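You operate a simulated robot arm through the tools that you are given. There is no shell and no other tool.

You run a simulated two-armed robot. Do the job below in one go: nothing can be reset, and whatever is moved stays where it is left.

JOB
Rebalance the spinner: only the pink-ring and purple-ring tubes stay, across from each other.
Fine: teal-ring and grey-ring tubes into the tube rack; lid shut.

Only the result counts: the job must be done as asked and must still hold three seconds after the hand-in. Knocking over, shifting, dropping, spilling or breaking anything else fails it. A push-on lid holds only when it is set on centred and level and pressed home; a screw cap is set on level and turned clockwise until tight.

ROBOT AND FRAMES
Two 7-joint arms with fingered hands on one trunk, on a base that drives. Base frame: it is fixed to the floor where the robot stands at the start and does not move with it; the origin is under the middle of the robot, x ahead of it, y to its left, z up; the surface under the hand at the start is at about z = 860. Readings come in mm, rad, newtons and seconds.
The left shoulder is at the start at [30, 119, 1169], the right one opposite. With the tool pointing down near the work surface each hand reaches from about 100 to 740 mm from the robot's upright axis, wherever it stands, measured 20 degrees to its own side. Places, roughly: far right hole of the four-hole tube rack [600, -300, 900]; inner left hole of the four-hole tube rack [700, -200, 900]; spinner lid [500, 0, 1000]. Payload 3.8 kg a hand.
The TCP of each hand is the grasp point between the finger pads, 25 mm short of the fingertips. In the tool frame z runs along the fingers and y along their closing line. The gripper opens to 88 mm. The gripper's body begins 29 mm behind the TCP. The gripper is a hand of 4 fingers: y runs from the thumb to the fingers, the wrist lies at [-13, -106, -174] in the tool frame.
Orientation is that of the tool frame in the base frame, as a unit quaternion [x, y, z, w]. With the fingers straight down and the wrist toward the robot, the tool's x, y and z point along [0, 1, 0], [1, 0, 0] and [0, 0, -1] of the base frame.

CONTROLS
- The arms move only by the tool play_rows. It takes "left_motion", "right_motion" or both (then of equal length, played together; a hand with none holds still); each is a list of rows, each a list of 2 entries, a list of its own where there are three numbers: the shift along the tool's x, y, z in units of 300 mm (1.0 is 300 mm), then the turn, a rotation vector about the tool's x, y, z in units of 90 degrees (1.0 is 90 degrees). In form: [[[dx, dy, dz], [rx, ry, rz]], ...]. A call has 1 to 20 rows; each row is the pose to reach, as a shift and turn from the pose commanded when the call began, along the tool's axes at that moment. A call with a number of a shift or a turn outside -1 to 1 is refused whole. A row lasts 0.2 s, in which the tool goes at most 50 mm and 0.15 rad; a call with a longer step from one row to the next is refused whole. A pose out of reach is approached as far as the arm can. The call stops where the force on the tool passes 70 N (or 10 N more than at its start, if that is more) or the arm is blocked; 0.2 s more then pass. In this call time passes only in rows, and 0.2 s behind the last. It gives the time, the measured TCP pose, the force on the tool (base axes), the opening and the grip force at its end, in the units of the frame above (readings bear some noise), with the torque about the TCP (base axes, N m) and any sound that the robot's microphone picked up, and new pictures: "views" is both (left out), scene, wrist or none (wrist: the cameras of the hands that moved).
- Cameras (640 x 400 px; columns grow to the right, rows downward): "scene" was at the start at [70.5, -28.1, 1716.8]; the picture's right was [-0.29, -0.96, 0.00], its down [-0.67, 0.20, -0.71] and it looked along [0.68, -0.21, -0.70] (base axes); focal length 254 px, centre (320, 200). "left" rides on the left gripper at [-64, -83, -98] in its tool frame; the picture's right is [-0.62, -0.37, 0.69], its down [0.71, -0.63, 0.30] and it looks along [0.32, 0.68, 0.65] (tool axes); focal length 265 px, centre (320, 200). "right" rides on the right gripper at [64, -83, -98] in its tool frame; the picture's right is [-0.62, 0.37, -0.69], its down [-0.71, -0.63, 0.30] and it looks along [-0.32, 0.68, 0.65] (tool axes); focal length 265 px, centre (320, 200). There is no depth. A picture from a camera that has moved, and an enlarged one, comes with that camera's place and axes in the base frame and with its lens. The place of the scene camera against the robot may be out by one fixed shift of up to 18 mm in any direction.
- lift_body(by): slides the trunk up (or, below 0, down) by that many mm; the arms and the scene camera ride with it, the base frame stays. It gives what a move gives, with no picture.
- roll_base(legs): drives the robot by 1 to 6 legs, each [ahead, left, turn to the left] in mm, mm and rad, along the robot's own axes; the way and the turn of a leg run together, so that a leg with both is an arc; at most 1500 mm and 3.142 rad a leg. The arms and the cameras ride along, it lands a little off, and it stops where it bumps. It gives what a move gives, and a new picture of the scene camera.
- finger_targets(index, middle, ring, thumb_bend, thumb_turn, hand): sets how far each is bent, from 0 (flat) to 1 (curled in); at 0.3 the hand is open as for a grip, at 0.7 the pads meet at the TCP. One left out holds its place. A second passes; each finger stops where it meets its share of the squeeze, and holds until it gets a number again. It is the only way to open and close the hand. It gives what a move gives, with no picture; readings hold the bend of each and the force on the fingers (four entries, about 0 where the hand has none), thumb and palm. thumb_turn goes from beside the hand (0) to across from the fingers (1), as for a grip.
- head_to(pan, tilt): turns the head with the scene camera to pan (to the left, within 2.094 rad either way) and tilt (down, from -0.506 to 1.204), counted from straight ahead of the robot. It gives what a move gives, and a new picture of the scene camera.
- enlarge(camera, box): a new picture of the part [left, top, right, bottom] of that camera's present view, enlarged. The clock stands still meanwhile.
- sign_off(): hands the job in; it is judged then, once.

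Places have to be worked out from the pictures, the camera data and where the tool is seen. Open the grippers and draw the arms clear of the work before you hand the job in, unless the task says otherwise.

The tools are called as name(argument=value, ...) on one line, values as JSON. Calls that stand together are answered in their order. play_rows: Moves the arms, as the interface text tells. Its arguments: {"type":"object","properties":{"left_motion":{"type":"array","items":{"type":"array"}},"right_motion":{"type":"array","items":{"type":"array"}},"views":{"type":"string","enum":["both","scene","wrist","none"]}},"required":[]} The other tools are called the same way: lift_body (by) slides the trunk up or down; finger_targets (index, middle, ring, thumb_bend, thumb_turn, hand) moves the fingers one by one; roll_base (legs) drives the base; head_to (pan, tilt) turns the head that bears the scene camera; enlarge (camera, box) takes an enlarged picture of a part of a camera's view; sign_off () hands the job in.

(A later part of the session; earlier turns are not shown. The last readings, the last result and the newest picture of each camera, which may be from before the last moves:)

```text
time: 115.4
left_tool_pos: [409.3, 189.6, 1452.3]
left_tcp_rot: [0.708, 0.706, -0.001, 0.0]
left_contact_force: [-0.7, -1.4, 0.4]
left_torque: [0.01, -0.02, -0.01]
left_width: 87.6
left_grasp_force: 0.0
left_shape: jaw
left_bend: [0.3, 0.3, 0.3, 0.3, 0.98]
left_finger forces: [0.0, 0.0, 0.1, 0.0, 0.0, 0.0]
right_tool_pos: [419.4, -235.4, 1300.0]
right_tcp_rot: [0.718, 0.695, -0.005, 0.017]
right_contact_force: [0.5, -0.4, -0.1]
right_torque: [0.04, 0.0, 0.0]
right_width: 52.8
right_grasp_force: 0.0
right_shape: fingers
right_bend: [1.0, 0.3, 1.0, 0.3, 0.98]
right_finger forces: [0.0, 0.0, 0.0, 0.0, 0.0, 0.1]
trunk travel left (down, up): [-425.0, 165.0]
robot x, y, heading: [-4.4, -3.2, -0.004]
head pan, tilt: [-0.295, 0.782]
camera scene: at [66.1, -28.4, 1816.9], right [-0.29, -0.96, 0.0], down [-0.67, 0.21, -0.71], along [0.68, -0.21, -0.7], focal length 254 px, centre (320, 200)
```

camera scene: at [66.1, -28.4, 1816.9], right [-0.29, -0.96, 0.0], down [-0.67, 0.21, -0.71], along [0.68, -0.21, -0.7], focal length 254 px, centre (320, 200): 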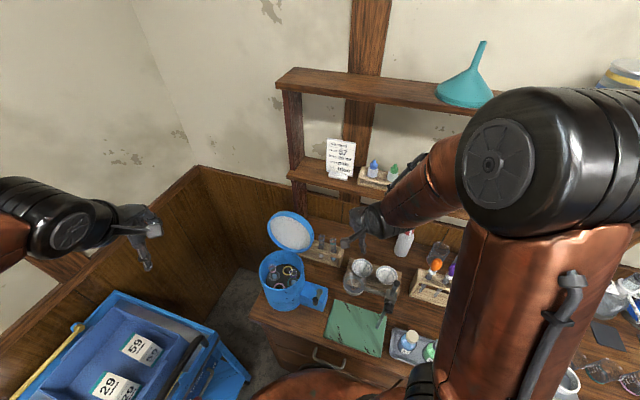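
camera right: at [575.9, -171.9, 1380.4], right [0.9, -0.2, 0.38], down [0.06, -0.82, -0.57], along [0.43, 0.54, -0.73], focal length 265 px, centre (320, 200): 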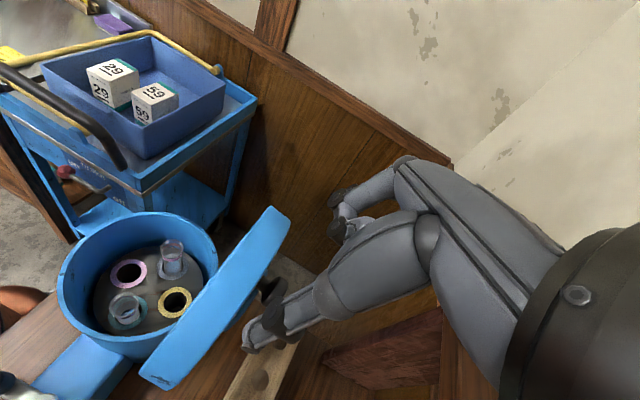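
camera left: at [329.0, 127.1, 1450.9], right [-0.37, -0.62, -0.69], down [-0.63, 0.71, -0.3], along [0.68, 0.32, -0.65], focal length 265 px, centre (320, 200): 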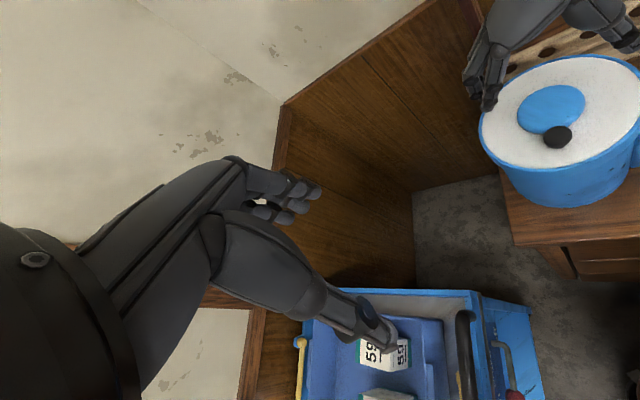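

Back in place with everything undisturbed. I'll measure the open lid's top edge precisely from the three cameras.

enlarge(camera="scene", box=[255, 200, 325, 260])

enlarge(camera="left", box=[460, 0, 640, 180])

enlarge(camera="right", box=[0, 20, 320, 260])

```text
6.67 times, centred on (290, 230) of scene
camera zoom: at [66.1, -28.4, 1816.9], right [-0.29, -0.96, 0.0], down [-0.67, 0.21, -0.71], along [0.68, -0.21, -0.7], focal length 1696 px, centre (520, 0)
```

zoom: 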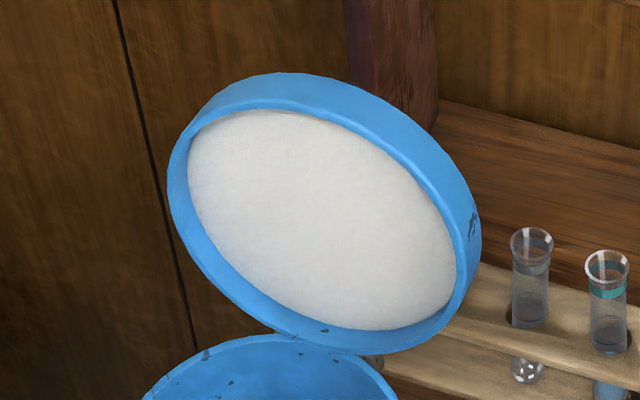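

```text
2.22 times, centred on (550, 90) of left
camera zoom: at [325.2, 125.9, 1551.2], right [-0.37, -0.62, -0.69], down [-0.63, 0.72, -0.3], along [0.68, 0.32, -0.65], focal length 590 px, centre (-191, 444)
```

zoom: 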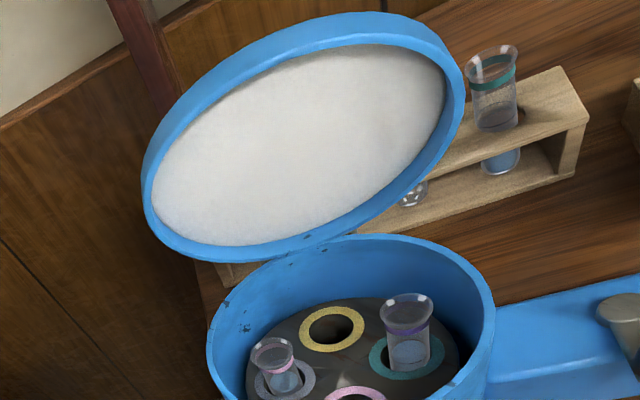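

```text
1.67 times, centred on (160, 140) of right
camera zoom: at [336.0, -165.8, 1396.2], right [0.34, -0.61, 0.72], down [-0.65, -0.7, -0.29], along [0.68, -0.37, -0.63], focal length 442 px, centre (587, 300)
```

zoom: 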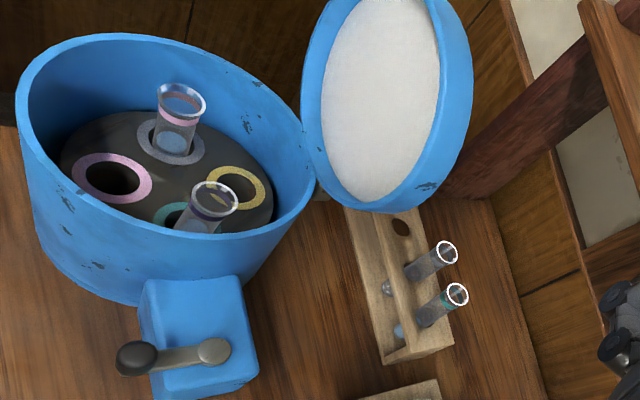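

The lid's top edge is at about b=113–138 (base [626, -106]) and z≈1200. I'll bring the open left hand above it, yawed −37°, so the thumb is on the front side and the fingers behind.

play_rows(left_motion=[[[-0.1, 0.072, 0.02], [0, 0, 0.041]], [[-0.2, 0.145, 0.06], [0, 0, 0.082]], [[-0.3, 0.217, 0.11], [0, 0, 0.123]], [[-0.4, 0.289, 0.16], [0, 0, 0.164]], [[-0.5, 0.361, 0.21], [0, 0, 0.205]], [[-0.6, 0.434, 0.27], [0, 0, 0.246]], [[-0.7, 0.506, 0.33], [0, 0, 0.287]], [[-0.8, 0.578, 0.39], [0, 0, 0.328]], [[-0.9, 0.65, 0.45], [0, 0, 0.37]], [[-0.987, 0.723, 0.5], [0, 0, 0.41]], [[-0.987, 0.723, 0.5], [0, 0, 0.41]]], views="both")

enlarge(camera="scene", box=[240, 130, 400, 290])

enlarge(camera="right", box=[0, 0, 320, 260])

```text
time: 117.8
left_tool_pos: [626.6, -107.3, 1302.9]
left_tcp_rot: [0.895, 0.446, 0.0, 0.0]
left_contact_force: [0.0, 0.8, -0.1]
left_torque: [0.03, -0.01, 0.0]
left_width: 87.5
left_grasp_force: 0.1
left_shape: jaw
left_bend: [0.3, 0.3, 0.3, 0.3, 0.98]
left_finger forces: [0.0, 0.1, 0.0, 0.0, 0.0, 0.1]
right_tool_pos: [419.5, -236.1, 1300.5]
right_tcp_rot: [0.718, 0.695, -0.005, 0.017]
right_contact_force: [-0.3, 0.9, -0.1]
right_torque: [-0.05, -0.02, -0.04]
right_width: 52.5
right_grasp_force: 0.0
right_shape: fingers
right_bend: [1.0, 0.3, 1.0, 0.3, 0.98]
right_finger forces: [0.1, 0.0, 0.0, 0.0, 0.0, 0.1]
trunk travel left (down, up): [-425.0, 165.0]
robot x, y, heading: [-3.0, -0.7, 0.0]
head pan, tilt: [-0.295, 0.782]
camera scene: at [66.9, -27.9, 1816.9], right [-0.29, -0.96, 0.0], down [-0.67, 0.21, -0.71], along [0.68, -0.21, -0.7], focal length 254 px, centre (320, 200)
camera left: at [520.9, -108.7, 1401.7], right [-0.67, -0.27, -0.69], down [-0.07, 0.95, -0.3], along [0.74, -0.15, -0.65], focal length 265 px, centre (320, 200)
```

scene: 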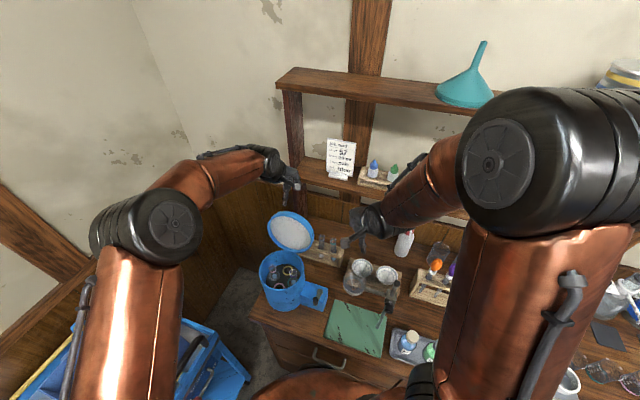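
left: 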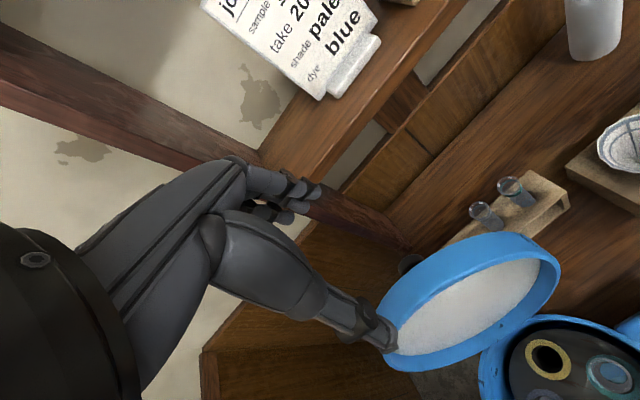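

```text
2.50 times, centred on (320, 210) of scene
camera zoom: at [66.9, -27.9, 1816.9], right [-0.29, -0.96, 0.0], down [-0.67, 0.21, -0.71], along [0.68, -0.21, -0.7], focal length 636 px, centre (320, 175)
```

zoom: 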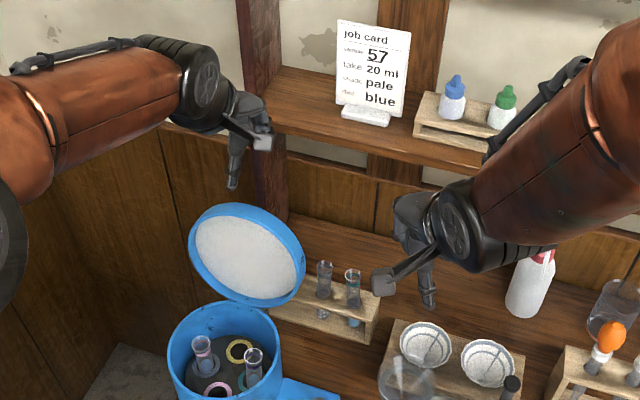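

```text
1.54 times, centred on (160, 130) of right
camera zoom: at [336.5, -165.3, 1396.1], right [0.34, -0.61, 0.72], down [-0.65, -0.7, -0.29], along [0.68, -0.37, -0.63], focal length 408 px, centre (566, 308)
```

zoom: 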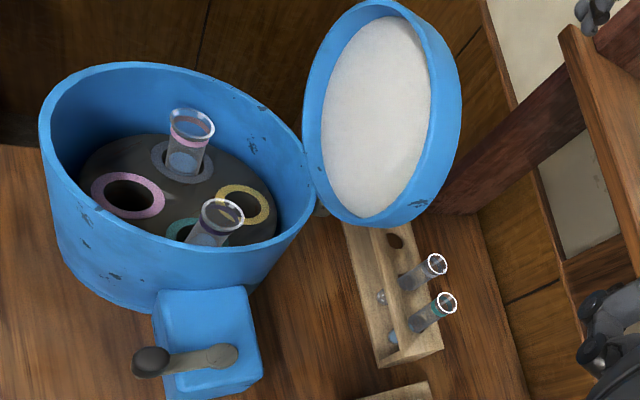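

enlarge(camera="left", box=[280, 160, 600, 400])

```text
1.67 times, centred on (440, 280) of left
camera zoom: at [520.9, -108.7, 1401.7], right [-0.67, -0.27, -0.69], down [-0.07, 0.95, -0.3], along [0.74, -0.15, -0.65], focal length 442 px, centre (120, 67)
```

zoom: 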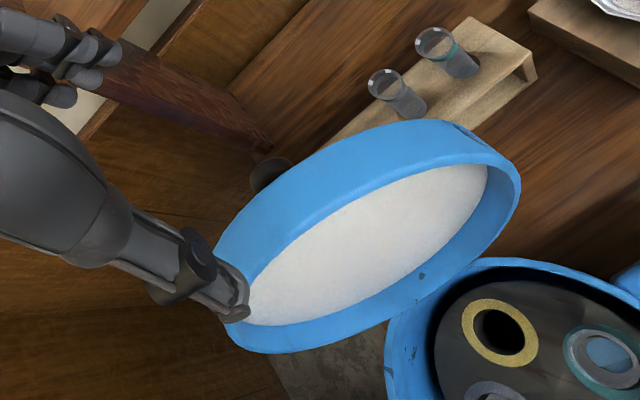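

The lid is at about 97°, with its top rim spanning roughly b=97–118. I'll shift the left hand 18 mm toward the robot and lower it so the open fingers and thumb straddle the rim.

play_rows(left_motion=[[[0, -0.03, 0.06], [0, 0, 0]], [[0, -0.06, 0.14], [0, 0, 0]], [[0, -0.06, 0.22], [0, 0, 0]], [[0, -0.06, 0.26], [0, 0, 0]]], views="none")

enlarge(camera="left", box=[220, 120, 620, 400])

enlarge(camera="scene", box=[240, 150, 340, 270])

enlarge(camera="right", box=[100, 0, 340, 180])

```text
time: 118.8
left_tool_pos: [611.8, -95.5, 1222.0]
left_tcp_rot: [0.895, 0.446, 0.001, 0.0]
left_contact_force: [0.6, -0.3, 0.2]
left_torque: [-0.02, -0.02, 0.03]
left_width: 87.7
left_grasp_force: 0.1
left_shape: jaw
left_bend: [0.3, 0.3, 0.3, 0.3, 0.98]
left_finger forces: [0.0, 0.1, 0.1, 0.0, 0.0, 0.0]
right_tool_pos: [421.1, -236.0, 1299.6]
right_tcp_rot: [0.718, 0.695, -0.005, 0.017]
right_contact_force: [-0.8, -0.2, -0.4]
right_torque: [-0.01, -0.04, 0.03]
right_width: 52.7
right_grasp_force: 0.1
right_shape: fingers
right_bend: [1.0, 0.3, 1.0, 0.3, 0.98]
right_finger forces: [0.0, 0.0, 0.1, 0.1, 0.1, 0.1]
trunk travel left (down, up): [-425.0, 165.0]
robot x, y, heading: [0.9, 2.4, -0.007]
head pan, tilt: [-0.295, 0.782]
```

```text
1.43 times, centred on (420, 260) of left
camera zoom: at [506.0, -96.1, 1322.1], right [-0.67, -0.27, -0.69], down [-0.07, 0.95, -0.3], along [0.74, -0.15, -0.65], focal length 379 px, centre (177, 114)
```

zoom: 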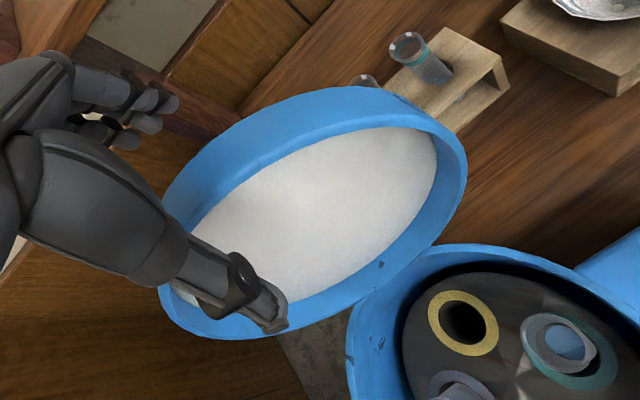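

```text
3.33 times, centred on (290, 210) of scene
camera zoom: at [67.9, -28.6, 1816.8], right [-0.29, -0.96, 0.0], down [-0.67, 0.21, -0.71], along [0.68, -0.21, -0.7], focal length 848 px, centre (420, 167)
```

zoom: 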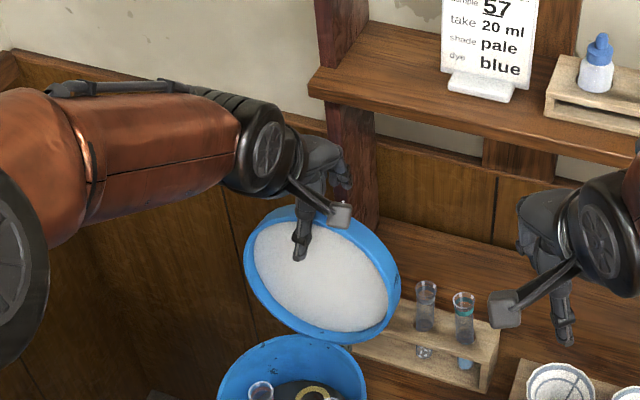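

```text
2.22 times, centred on (220, 90) of right
camera zoom: at [337.3, -165.9, 1395.8], right [0.34, -0.61, 0.72], down [-0.65, -0.7, -0.29], along [0.68, -0.37, -0.63], focal length 590 px, centre (542, 444)
```

zoom: 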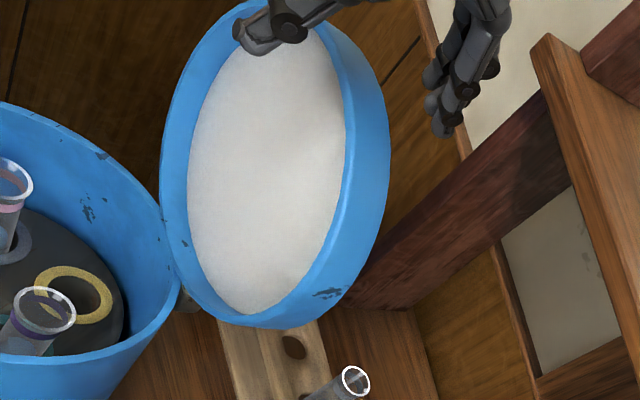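

The lid's top rim is right between thumb and fingertips. I'll lower 20 mm more so they overlap it.

play_rows(left_motion=[[[0, 0, 0.03], [0, 0, 0]], [[0, 0, 0.065], [0, 0, 0]]], views="none")

finger_targets(hand="left", index=0.42, middle=0.42, ring=0.42, thumb_bend=0.42)

enlarge(camera="left", box=[220, 120, 620, 400])

enlarge(camera="right", box=[100, 0, 340, 180])

```text
time: 119.4
left_tool_pos: [612.9, -95.2, 1204.4]
left_tcp_rot: [0.895, 0.446, 0.0, 0.0]
left_contact_force: [-0.2, 0.5, 0.1]
left_torque: [0.03, 0.04, -0.01]
left_width: 87.7
left_grasp_force: 0.1
left_shape: jaw
left_bend: [0.3, 0.3, 0.3, 0.3, 0.98]
left_finger forces: [0.0, 0.0, 0.1, 0.0, 0.0, 0.1]
right_tool_pos: [419.9, -235.9, 1299.4]
right_tcp_rot: [0.719, 0.695, -0.006, 0.017]
right_contact_force: [0.3, 0.7, 0.2]
right_torque: [0.01, -0.03, 0.03]
right_width: 53.1
right_grasp_force: 0.0
right_shape: fingers
right_bend: [1.0, 0.3, 1.0, 0.3, 0.98]
right_finger forces: [0.1, 0.0, 0.0, 0.1, 0.0, 0.0]
trunk travel left (down, up): [-425.0, 165.0]
robot x, y, heading: [-6.1, -2.2, -0.006]
head pan, tilt: [-0.295, 0.782]
```

```text
time: 120.4
left_tool_pos: [613.1, -95.4, 1204.3]
left_tcp_rot: [0.895, 0.445, 0.0, 0.0]
left_contact_force: [0.0, 0.4, 0.2]
left_torque: [0.03, -0.04, -0.01]
left_width: 60.0
left_grasp_force: 0.1
left_shape: fingers
left_bend: [0.42, 0.42, 0.42, 0.42, 0.98]
left_finger forces: [0.0, 0.1, 0.1, 0.1, 0.0, 0.1]
right_tool_pos: [420.3, -235.5, 1299.8]
right_tcp_rot: [0.718, 0.696, -0.005, 0.018]
right_contact_force: [0.8, 0.2, 0.9]
right_torque: [-0.01, 0.0, 0.0]
right_width: 52.8
right_grasp_force: 0.1
right_shape: fingers
right_bend: [1.0, 0.3, 1.0, 0.3, 0.98]
right_finger forces: [0.0, 0.1, 0.0, 0.0, 0.0, 0.1]
trunk travel left (down, up): [-425.0, 165.0]
robot x, y, heading: [-1.0, 4.9, -0.002]
head pan, tilt: [-0.295, 0.782]
```

```text
1.43 times, centred on (420, 260) of left
camera zoom: at [506.6, -96.9, 1302.8], right [-0.67, -0.27, -0.69], down [-0.07, 0.95, -0.3], along [0.74, -0.15, -0.65], focal length 379 px, centre (177, 114)
```

zoom: 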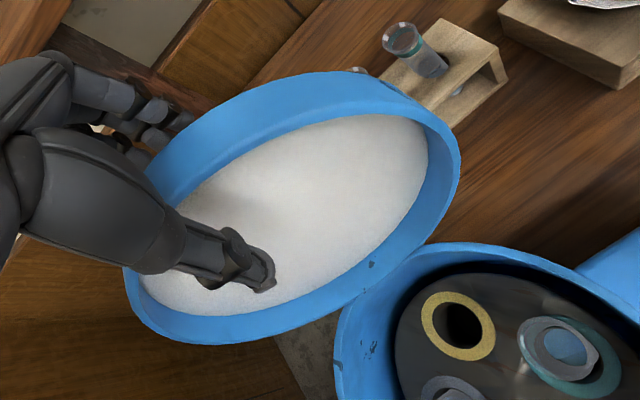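

```text
2.22 times, centred on (220, 90) of right
camera zoom: at [337.3, -165.9, 1395.8], right [0.34, -0.61, 0.72], down [-0.65, -0.7, -0.29], along [0.68, -0.37, -0.63], focal length 590 px, centre (542, 444)
```

zoom: 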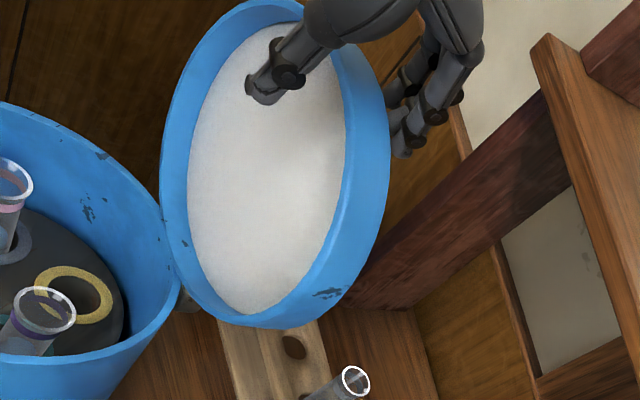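

The rim is caged: thumb in front of the underside, fingers behind. I'll swing it slowly along the hinge arc past vertical to about 75° and check the lid follows.

play_rows(left_motion=[[[0, -0.033, -0.003], [0, 0, 0]], [[0, -0.0653, -0.0057], [0, 0, 0]], [[0, -0.09, -0.0055], [-0.028, 0, 0]], [[0, -0.1133, -0.005], [-0.0556, 0, 0]], [[0, -0.137, -0.003], [-0.083, 0, 0]], [[0, -0.161, 0.0], [-0.111, 0, 0]], [[0, -0.185, 0.004], [-0.139, 0, 0]], [[0, -0.2083, 0.0087], [-0.1667, 0, 0]]], views="both")

enlarge(camera="right", box=[0, 0, 320, 240])

enlarge(camera="scene", box=[240, 150, 360, 310])

```text
time: 122.2
left_tool_pos: [563.2, -58.4, 1200.6]
left_tcp_rot: [0.887, 0.443, 0.059, 0.117]
left_contact_force: [-0.1, 0.2, 0.5]
left_torque: [-0.01, -0.03, -0.03]
left_width: 59.9
left_grasp_force: 0.1
left_shape: fingers
left_bend: [0.42, 0.42, 0.42, 0.42, 0.98]
left_finger forces: [0.0, 0.1, 0.1, 0.1, 0.0, 0.0]
right_tool_pos: [420.2, -235.1, 1300.7]
right_tcp_rot: [0.718, 0.696, -0.006, 0.017]
right_contact_force: [-0.2, 0.1, -0.1]
right_torque: [0.04, 0.0, -0.03]
right_width: 52.9
right_grasp_force: 0.1
right_shape: fingers
right_bend: [1.0, 0.3, 1.0, 0.3, 0.98]
right_finger forces: [0.0, 0.0, 0.0, 0.2, 0.0, 0.0]
trunk travel left (down, up): [-425.0, 165.0]
robot x, y, heading: [-3.7, 0.2, -0.002]
head pan, tilt: [-0.295, 0.782]
camera scene: at [67.7, -28.3, 1816.8], right [-0.29, -0.96, 0.0], down [-0.67, 0.21, -0.71], along [0.68, -0.21, -0.7], focal length 254 px, centre (320, 200)
camera left: at [438.7, -45.7, 1275.4], right [-0.51, -0.39, -0.76], down [0.01, 0.89, -0.46], along [0.86, -0.24, -0.45], focal length 265 px, centre (320, 200)
```

scene: 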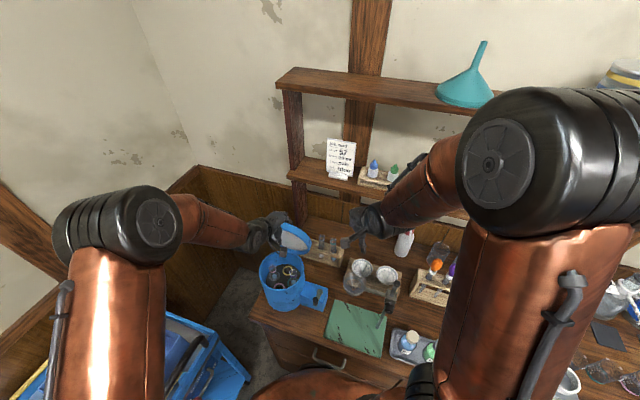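
left: 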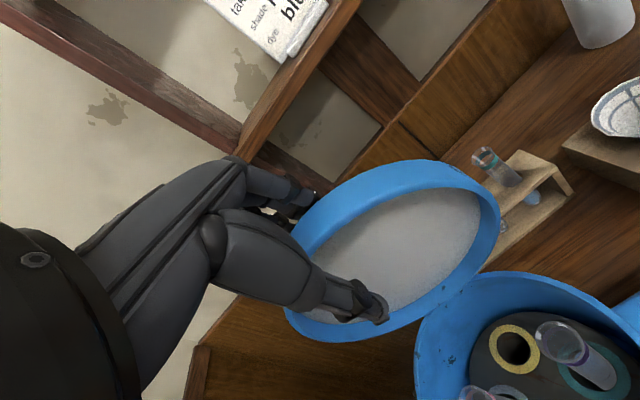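

```text
1.67 times, centred on (160, 120) of right
camera zoom: at [337.1, -165.6, 1395.9], right [0.34, -0.61, 0.72], down [-0.65, -0.7, -0.29], along [0.68, -0.37, -0.63], focal length 442 px, centre (587, 333)
```

zoom: 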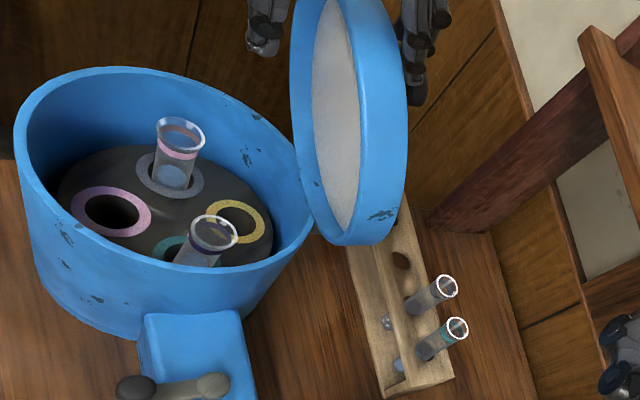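

```text
2.50 times, centred on (300, 230) of scene
camera zoom: at [67.7, -28.3, 1816.8], right [-0.29, -0.96, 0.0], down [-0.67, 0.21, -0.71], along [0.68, -0.21, -0.7], focal length 636 px, centre (370, 125)
```

zoom: 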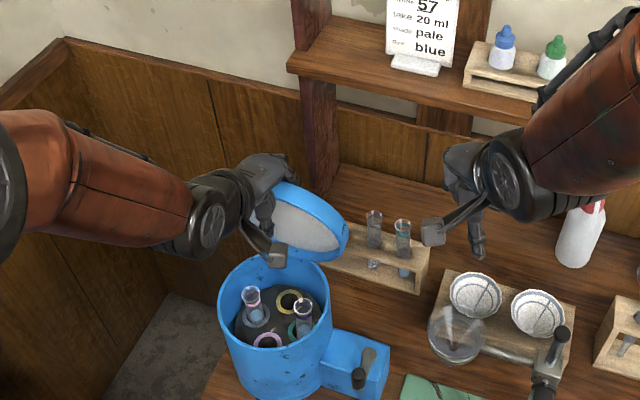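

The lid followed past vertical with no noticeable force. I'll continue the arc down to about 50°.

play_rows(left_motion=[[[0, -0.0239, 0.0], [-0.0278, 0, 0]], [[0, -0.0478, 0.0007], [-0.0556, 0, 0]], [[0, -0.0717, 0.003], [-0.0833, 0, 0]], [[0, -0.0957, 0.0054], [-0.111, 0, 0]], [[0, -0.1194, 0.01], [-0.139, 0, 0]], [[0, -0.143, 0.0145], [-0.1667, 0, 0]], [[0, -0.166, 0.021], [-0.194, 0, 0]], [[0, -0.189, 0.0277], [-0.222, 0, 0]], [[0, -0.2115, 0.036], [-0.25, 0, 0]], [[0, -0.234, 0.0446], [-0.278, 0, 0]]], views="both")

enlarge(camera="right", box=[0, 0, 320, 240])

enlarge(camera="scene", box=[220, 170, 340, 320])

```text
time: 124.4
left_tool_pos: [510.1, -21.0, 1169.0]
left_tcp_rot: [0.841, 0.418, 0.153, 0.307]
left_contact_force: [0.0, 0.6, -0.6]
left_torque: [0.0, -0.01, 0.01]
left_width: 60.0
left_grasp_force: 0.3
left_shape: fingers
left_bend: [0.42, 0.42, 0.42, 0.42, 0.98]
left_finger forces: [0.0, 0.3, 0.0, 0.0, 0.0, 0.0]
right_tool_pos: [421.2, -235.7, 1299.0]
right_tcp_rot: [0.718, 0.696, -0.006, 0.017]
right_contact_force: [-0.5, -0.2, 0.9]
right_torque: [0.03, 0.0, -0.01]
right_width: 52.9
right_grasp_force: 0.1
right_shape: fingers
right_bend: [1.0, 0.3, 1.0, 0.3, 0.98]
right_finger forces: [0.1, 0.0, 0.0, 0.1, 0.1, 0.0]
trunk travel left (down, up): [-425.0, 165.0]
robot x, y, heading: [-2.6, -1.1, -0.003]
head pan, tilt: [-0.295, 0.782]
camera scene: at [67.8, -28.1, 1816.8], right [-0.29, -0.96, 0.0], down [-0.67, 0.21, -0.71], along [0.68, -0.21, -0.7], focal length 254 px, centre (320, 200)
camera left: at [369.8, 5.3, 1192.6], right [-0.24, -0.59, -0.77], down [0.2, 0.74, -0.64], along [0.95, -0.31, -0.06], focal length 265 px, centre (320, 200)
```

scene: 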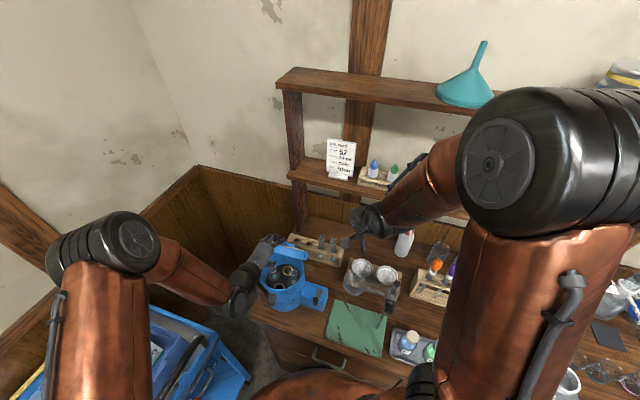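
left: 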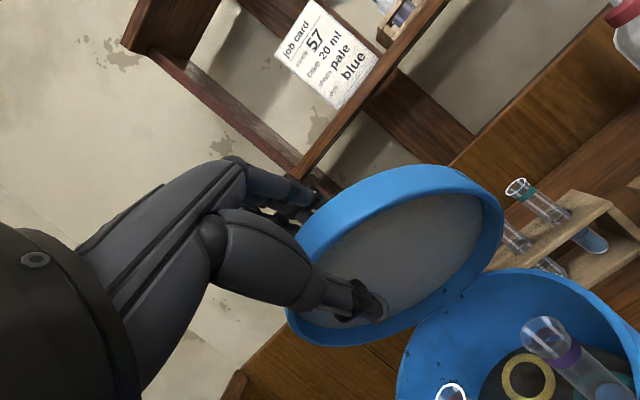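

```text
1.67 times, centred on (160, 120) of right
camera zoom: at [337.2, -165.5, 1395.9], right [0.34, -0.61, 0.72], down [-0.65, -0.7, -0.29], along [0.68, -0.37, -0.63], focal length 442 px, centre (587, 333)
```

zoom: 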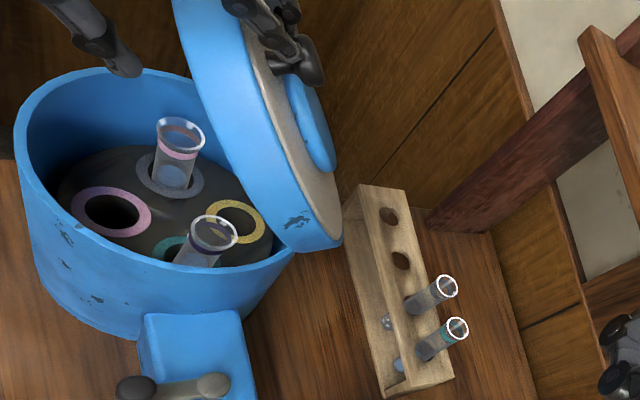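

```text
2.67 times, centred on (280, 245) of scene
camera zoom: at [67.8, -28.1, 1816.8], right [-0.29, -0.96, 0.0], down [-0.67, 0.21, -0.71], along [0.68, -0.21, -0.7], focal length 678 px, centre (427, 80)
```

zoom: 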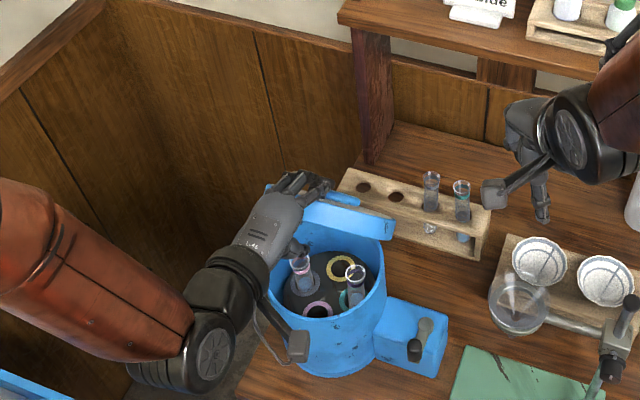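

The lid is following the fingers and its hinge seems to hold position by friction. I'll continue down to about 28°, keeping the thumb clear of the bowl rim.

play_rows(left_motion=[[[0, -0.024, 0.0], [-0.0278, 0, 0]], [[0, -0.048, 0.0007], [-0.0556, 0, 0]], [[0, -0.072, 0.003], [-0.0833, 0, 0]], [[0, -0.096, 0.0053], [-0.111, 0, 0]], [[0, -0.1195, 0.01], [-0.139, 0, 0]], [[0, -0.143, 0.0144], [-0.1667, 0, 0]], [[0, -0.166, 0.021], [-0.194, 0, 0]], [[0, -0.189, 0.0274], [-0.222, 0, 0]]], views="both")

enlarge(camera="right", box=[0, 0, 320, 240])

enlarge(camera="scene", box=[220, 190, 340, 320])

```text
time: 126.2
left_tool_pos: [479.7, 4.3, 1126.1]
left_tcp_rot: [0.775, 0.386, 0.223, 0.448]
left_contact_force: [-1.2, 0.1, -0.2]
left_torque: [-0.01, 0.05, 0.0]
left_width: 60.6
left_grasp_force: 0.1
left_shape: fingers
left_bend: [0.42, 0.42, 0.42, 0.41, 0.97]
left_finger forces: [0.1, 0.1, 0.0, 0.0, 0.9, 0.0]
right_tool_pos: [420.6, -236.2, 1300.4]
right_tcp_rot: [0.718, 0.696, -0.006, 0.017]
right_contact_force: [0.0, 0.4, -0.5]
right_torque: [0.01, -0.01, 0.01]
right_width: 52.7
right_grasp_force: 0.0
right_shape: fingers
right_bend: [1.0, 0.3, 1.0, 0.3, 0.98]
right_finger forces: [0.1, 0.1, 0.1, 0.1, 0.1, 0.0]
trunk travel left (down, up): [-425.0, 165.0]
robot x, y, heading: [-1.6, 1.5, -0.003]
head pan, tilt: [-0.295, 0.782]
camera scene: at [67.7, -28.2, 1816.8], right [-0.29, -0.96, 0.0], down [-0.67, 0.21, -0.71], along [0.68, -0.21, -0.7], focal length 254 px, centre (320, 200)
camera left: at [339.9, 29.3, 1105.0], right [-0.04, -0.75, -0.67], down [0.39, 0.6, -0.7], along [0.92, -0.29, 0.27], focal length 265 px, centre (320, 200)
```

scene: 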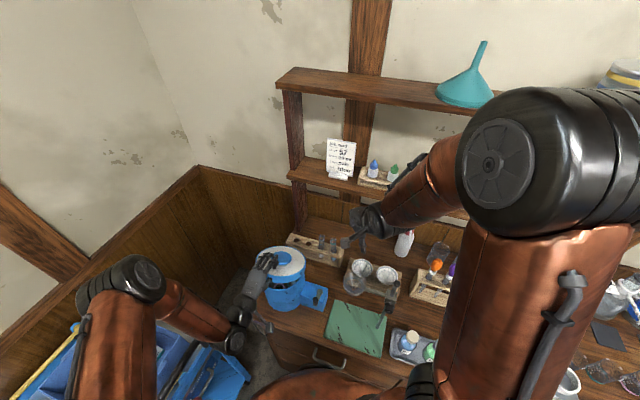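
left: 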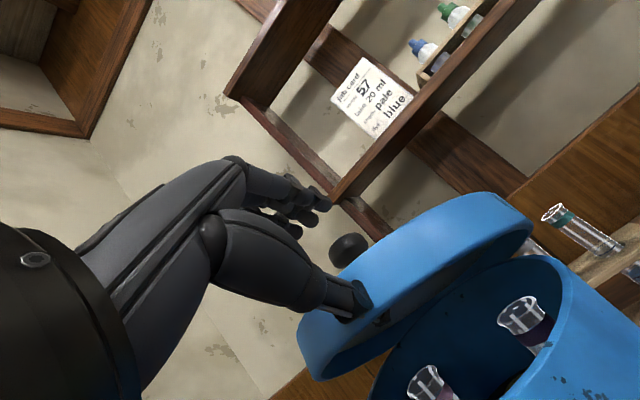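

```text
1.67 times, centred on (160, 120) of right
camera zoom: at [337.2, -165.6, 1395.9], right [0.34, -0.61, 0.72], down [-0.65, -0.7, -0.29], along [0.68, -0.37, -0.63], focal length 442 px, centre (587, 333)
```

zoom: 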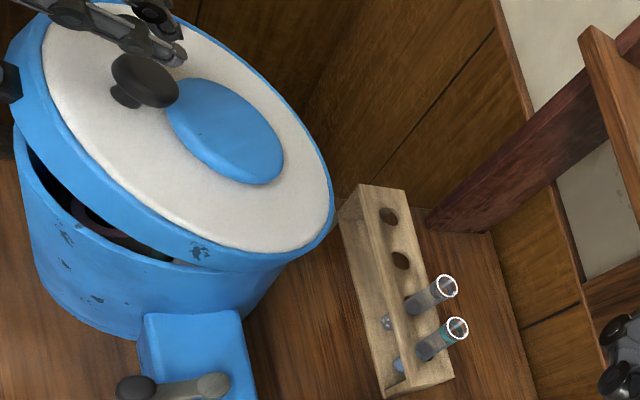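

```text
3.08 times, centred on (280, 255) of scene
camera zoom: at [67.7, -28.2, 1816.8], right [-0.29, -0.96, 0.0], down [-0.67, 0.21, -0.71], along [0.68, -0.21, -0.7], focal length 783 px, centre (443, 31)
```

zoom: 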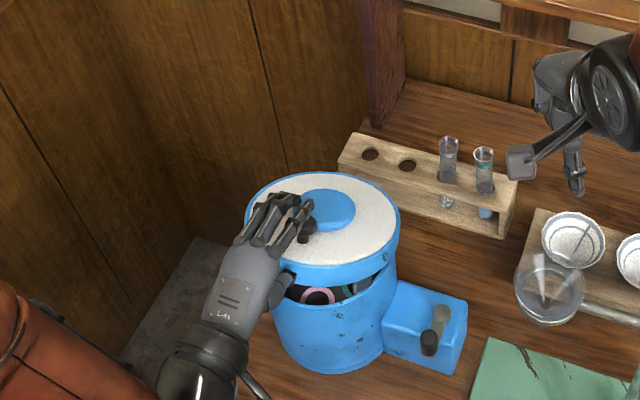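

The lid now rests on the thumb at about 17°. I'll lower the hand another 8° along the arc, keeping the thumb above the bowl rim.

play_rows(left_motion=[[[0, -0.025, 0.001], [-0.03, 0, 0]], [[0, -0.05, 0.002], [-0.06, 0, 0]], [[0, -0.0765, 0.003], [-0.089, 0, 0]]], views="wrist")

enlarge(camera="right", box=[0, 20, 240, 220])

enlarge(camera="scene", box=[240, 220, 320, 310])

```text
time: 127.0
left_tool_pos: [472.7, 10.6, 1108.8]
left_tcp_rot: [0.742, 0.369, 0.249, 0.501]
left_contact_force: [-1.3, 0.2, -0.6]
left_torque: [0.0, -0.02, 0.0]
left_width: 60.8
left_grasp_force: 0.4
left_shape: fingers
left_bend: [0.42, 0.42, 0.42, 0.41, 0.97]
left_finger forces: [0.1, 0.0, 0.1, 0.1, 0.7, 0.1]
right_tool_pos: [420.5, -235.5, 1300.4]
right_tcp_rot: [0.718, 0.696, -0.006, 0.017]
right_contact_force: [-0.5, -0.2, -0.5]
right_torque: [0.02, -0.01, 0.0]
right_width: 52.5
right_grasp_force: 0.2
right_shape: fingers
right_bend: [1.0, 0.3, 1.0, 0.3, 0.98]
right_finger forces: [0.1, 0.0, 0.0, 0.0, 0.0, 0.0]
trunk travel left (down, up): [-425.0, 165.0]
robot x, y, heading: [-2.7, 2.8, -0.0]
head pan, tilt: [-0.295, 0.782]
camera left: at [335.4, 33.2, 1068.0], right [0.03, -0.8, -0.6], down [0.47, 0.54, -0.7], along [0.88, -0.26, 0.39], focal length 265 px, centre (320, 200)
```

left: 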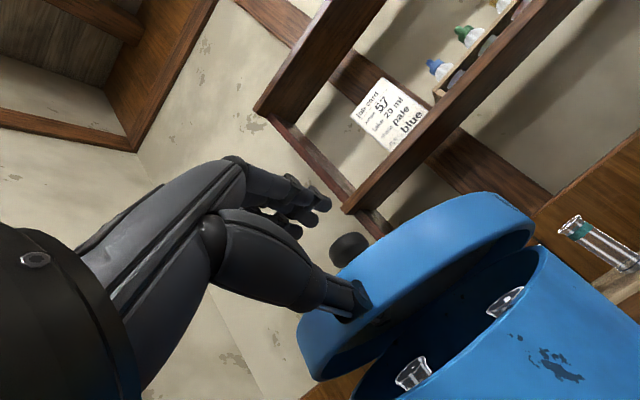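

```text
2.00 times, centred on (120, 120) of right
camera zoom: at [337.2, -165.7, 1395.9], right [0.34, -0.61, 0.72], down [-0.65, -0.7, -0.29], along [0.68, -0.37, -0.63], focal length 531 px, centre (720, 360)
```

zoom: 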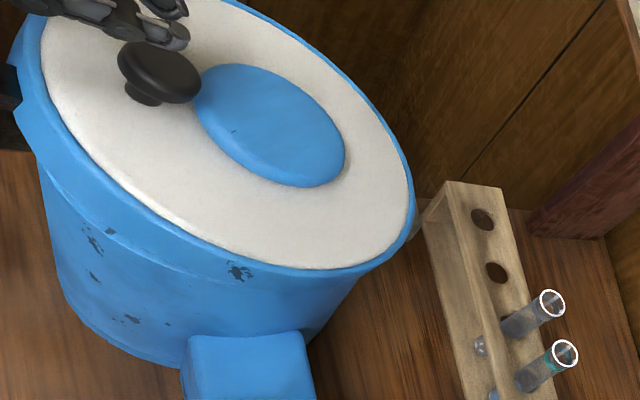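

```text
4.44 times, centred on (280, 265) of scene
camera zoom: at [67.8, -28.4, 1816.8], right [-0.29, -0.96, 0.0], down [-0.67, 0.21, -0.71], along [0.68, -0.21, -0.7], focal length 1131 px, centre (498, -89)
```

zoom: 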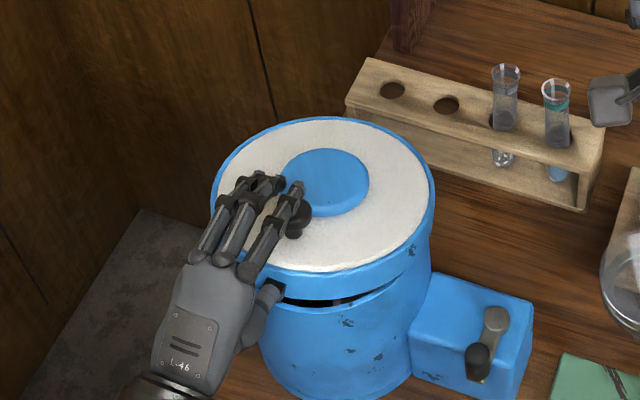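

The lid is within about 9° of shut. I'll slide the left hand straight back toward the robot so the thumb slips out and the lid settles.

play_rows(left_motion=[[[0, -0.022, -0.054], [0, 0, 0]], [[0, -0.044, -0.108], [0, 0, 0]], [[0, -0.066, -0.162], [0, 0, 0]], [[0, -0.0875, -0.2163], [0, 0, 0]], [[0, -0.13, -0.32], [0, 0, 0]]], views="wrist")

enlarge(camera="right", box=[0, 0, 240, 220])

enlarge(camera="scene", box=[240, 220, 320, 310])

```text
time: 128.2
left_tool_pos: [390.5, 75.2, 1107.5]
left_tcp_rot: [0.742, 0.369, 0.249, 0.502]
left_contact_force: [-0.1, -0.2, -0.3]
left_torque: [-0.01, 0.0, -0.01]
left_width: 60.1
left_grasp_force: 0.0
left_shape: fingers
left_bend: [0.42, 0.42, 0.42, 0.42, 0.97]
left_finger forces: [0.0, 0.0, 0.1, 0.0, 0.0, 0.0]
right_tool_pos: [420.1, -234.5, 1300.7]
right_tcp_rot: [0.718, 0.696, -0.006, 0.017]
right_contact_force: [0.4, -1.0, -0.7]
right_torque: [-0.01, -0.04, 0.0]
right_width: 52.7
right_grasp_force: 0.0
right_shape: fingers
right_bend: [1.0, 0.3, 1.0, 0.3, 0.98]
right_finger forces: [0.0, 0.0, 0.1, 0.0, 0.0, 0.0]
trunk travel left (down, up): [-425.0, 165.0]
robot x, y, heading: [-3.8, -1.4, -0.003]
head pan, tilt: [-0.295, 0.782]
camera left: at [253.4, 97.6, 1067.9], right [0.03, -0.8, -0.6], down [0.47, 0.54, -0.7], along [0.88, -0.26, 0.39], focal length 265 px, centre (320, 200)
```

left: 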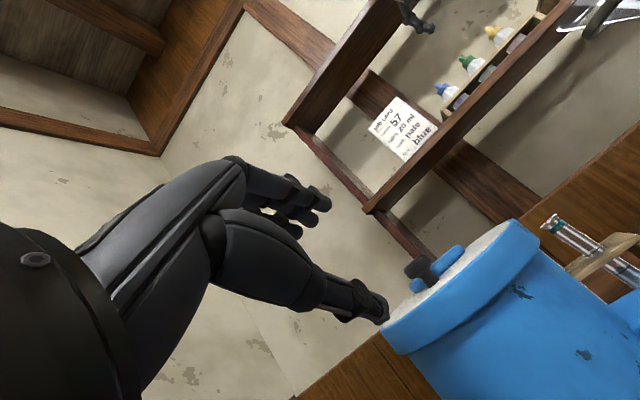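

```text
1.82 times, centred on (120, 110) of right
camera zoom: at [336.4, -164.7, 1396.2], right [0.34, -0.61, 0.72], down [-0.65, -0.7, -0.29], along [0.68, -0.37, -0.63], focal length 483 px, centre (684, 364)
```

zoom: 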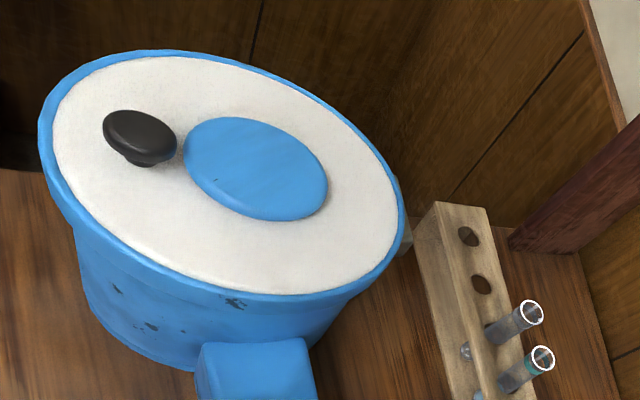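

```text
4.44 times, centred on (280, 265) of scene
camera zoom: at [66.8, -27.0, 1816.9], right [-0.29, -0.96, 0.0], down [-0.67, 0.21, -0.71], along [0.68, -0.21, -0.7], focal length 1131 px, centre (498, -89)
```

zoom: 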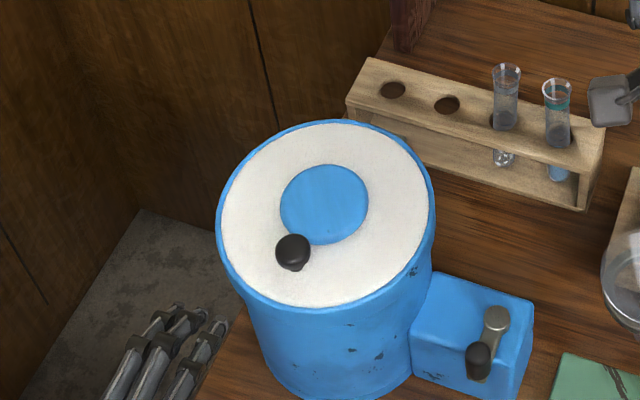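

The lid has dropped shut. I'll inspect the seam closely to see whether it's fully down.

enlarge(camera="left", box=[360, 200, 600, 400])

enlarge(camera="scene", box=[250, 235, 310, 285])

```text
2.00 times, centred on (480, 300) of left
camera zoom: at [253.4, 97.6, 1067.9], right [0.03, -0.8, -0.6], down [0.47, 0.54, -0.7], along [0.88, -0.26, 0.39], focal length 531 px, centre (0, 0)
```

zoom: 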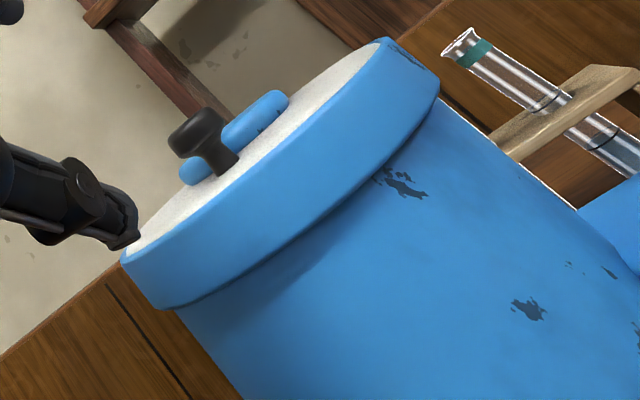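

```text
8.00 times, centred on (280, 260) of scene
camera zoom: at [66.8, -27.0, 1816.9], right [-0.29, -0.96, 0.0], down [-0.67, 0.21, -0.71], along [0.68, -0.21, -0.7], focal length 2035 px, centre (640, -280)
```

zoom: 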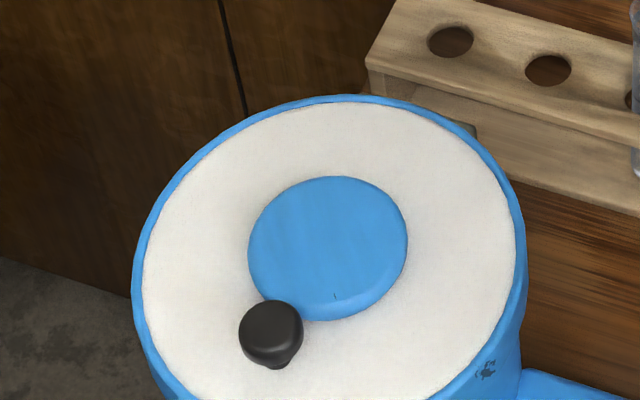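

The lid looks fully down, with no gap, and the knob is back at its original position. I'll withdraw the left hand up and away to a neutral pose.

play_rows(left_motion=[[[0, 0, -0.12], [0, 0, 0]], [[0.02, 0.03, -0.22], [0.05, 0, 0]], [[0.05, 0.1, -0.3], [0.14, 0, 0]], [[0.08, 0.17, -0.37], [0.23, 0, 0]], [[0.12, 0.25, -0.43], [0.32, 0, 0]], [[0.16, 0.33, -0.47], [0.41, 0, 0]], [[0.2, 0.41, -0.5], [0.5, 0, 0]], [[0.24, 0.48, -0.51], [0.59, 0, 0]], [[0.265, 0.54, -0.517], [0.67, 0, 0]], [[0.285, 0.591, -0.517], [0.756, 0, 0]]], views="both")

enlarge(camera="scene", box=[240, 200, 380, 310])

```text
time: 130.4
left_tool_pos: [377.9, 187.3, 1327.5]
left_tcp_rot: [0.896, 0.444, 0.006, 0.013]
left_contact_force: [0.1, 0.5, 0.9]
left_torque: [-0.02, -0.03, 0.01]
left_width: 59.3
left_grasp_force: 0.1
left_shape: fingers
left_bend: [0.42, 0.42, 0.42, 0.42, 0.97]
left_finger forces: [0.0, 0.0, 0.0, 0.0, 0.1, 0.0]
left hand out of reach, approached as far as the arm can: row 5, 6, 7, 10
right_tool_pos: [420.2, -235.3, 1300.4]
right_tcp_rot: [0.718, 0.696, -0.005, 0.016]
right_contact_force: [-0.4, -0.3, -0.5]
right_torque: [0.02, 0.05, 0.04]
right_width: 52.8
right_grasp_force: 0.1
right_shape: fingers
right_bend: [1.0, 0.3, 1.0, 0.3, 0.98]
right_finger forces: [0.1, 0.0, 0.1, 0.1, 0.0, 0.1]
trunk travel left (down, up): [-425.0, 165.0]
robot x, y, heading: [-0.3, -2.5, -0.01]
head pan, tilt: [-0.295, 0.782]
camera scene: at [67.7, -28.9, 1816.8], right [-0.29, -0.96, 0.0], down [-0.67, 0.21, -0.71], along [0.68, -0.21, -0.7], focal length 254 px, centre (320, 200)
camera left: at [269.5, 187.5, 1423.7], right [-0.65, -0.28, -0.7], down [-0.06, 0.94, -0.32], along [0.76, -0.17, -0.63], focal length 265 px, centre (320, 200)
```

scene: 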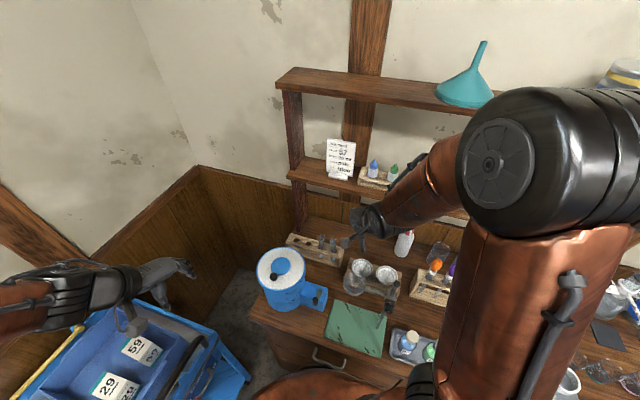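
left: 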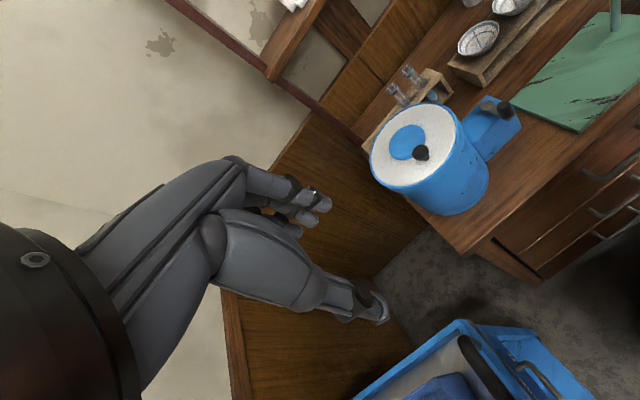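

```text
3.64 times, centred on (310, 255) of scene
camera zoom: at [67.7, -28.9, 1816.8], right [-0.29, -0.96, 0.0], down [-0.67, 0.21, -0.71], along [0.68, -0.21, -0.7], focal length 925 px, centre (356, 0)
```

zoom: 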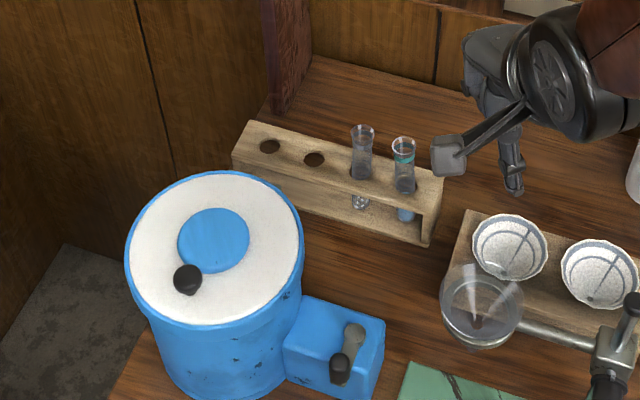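

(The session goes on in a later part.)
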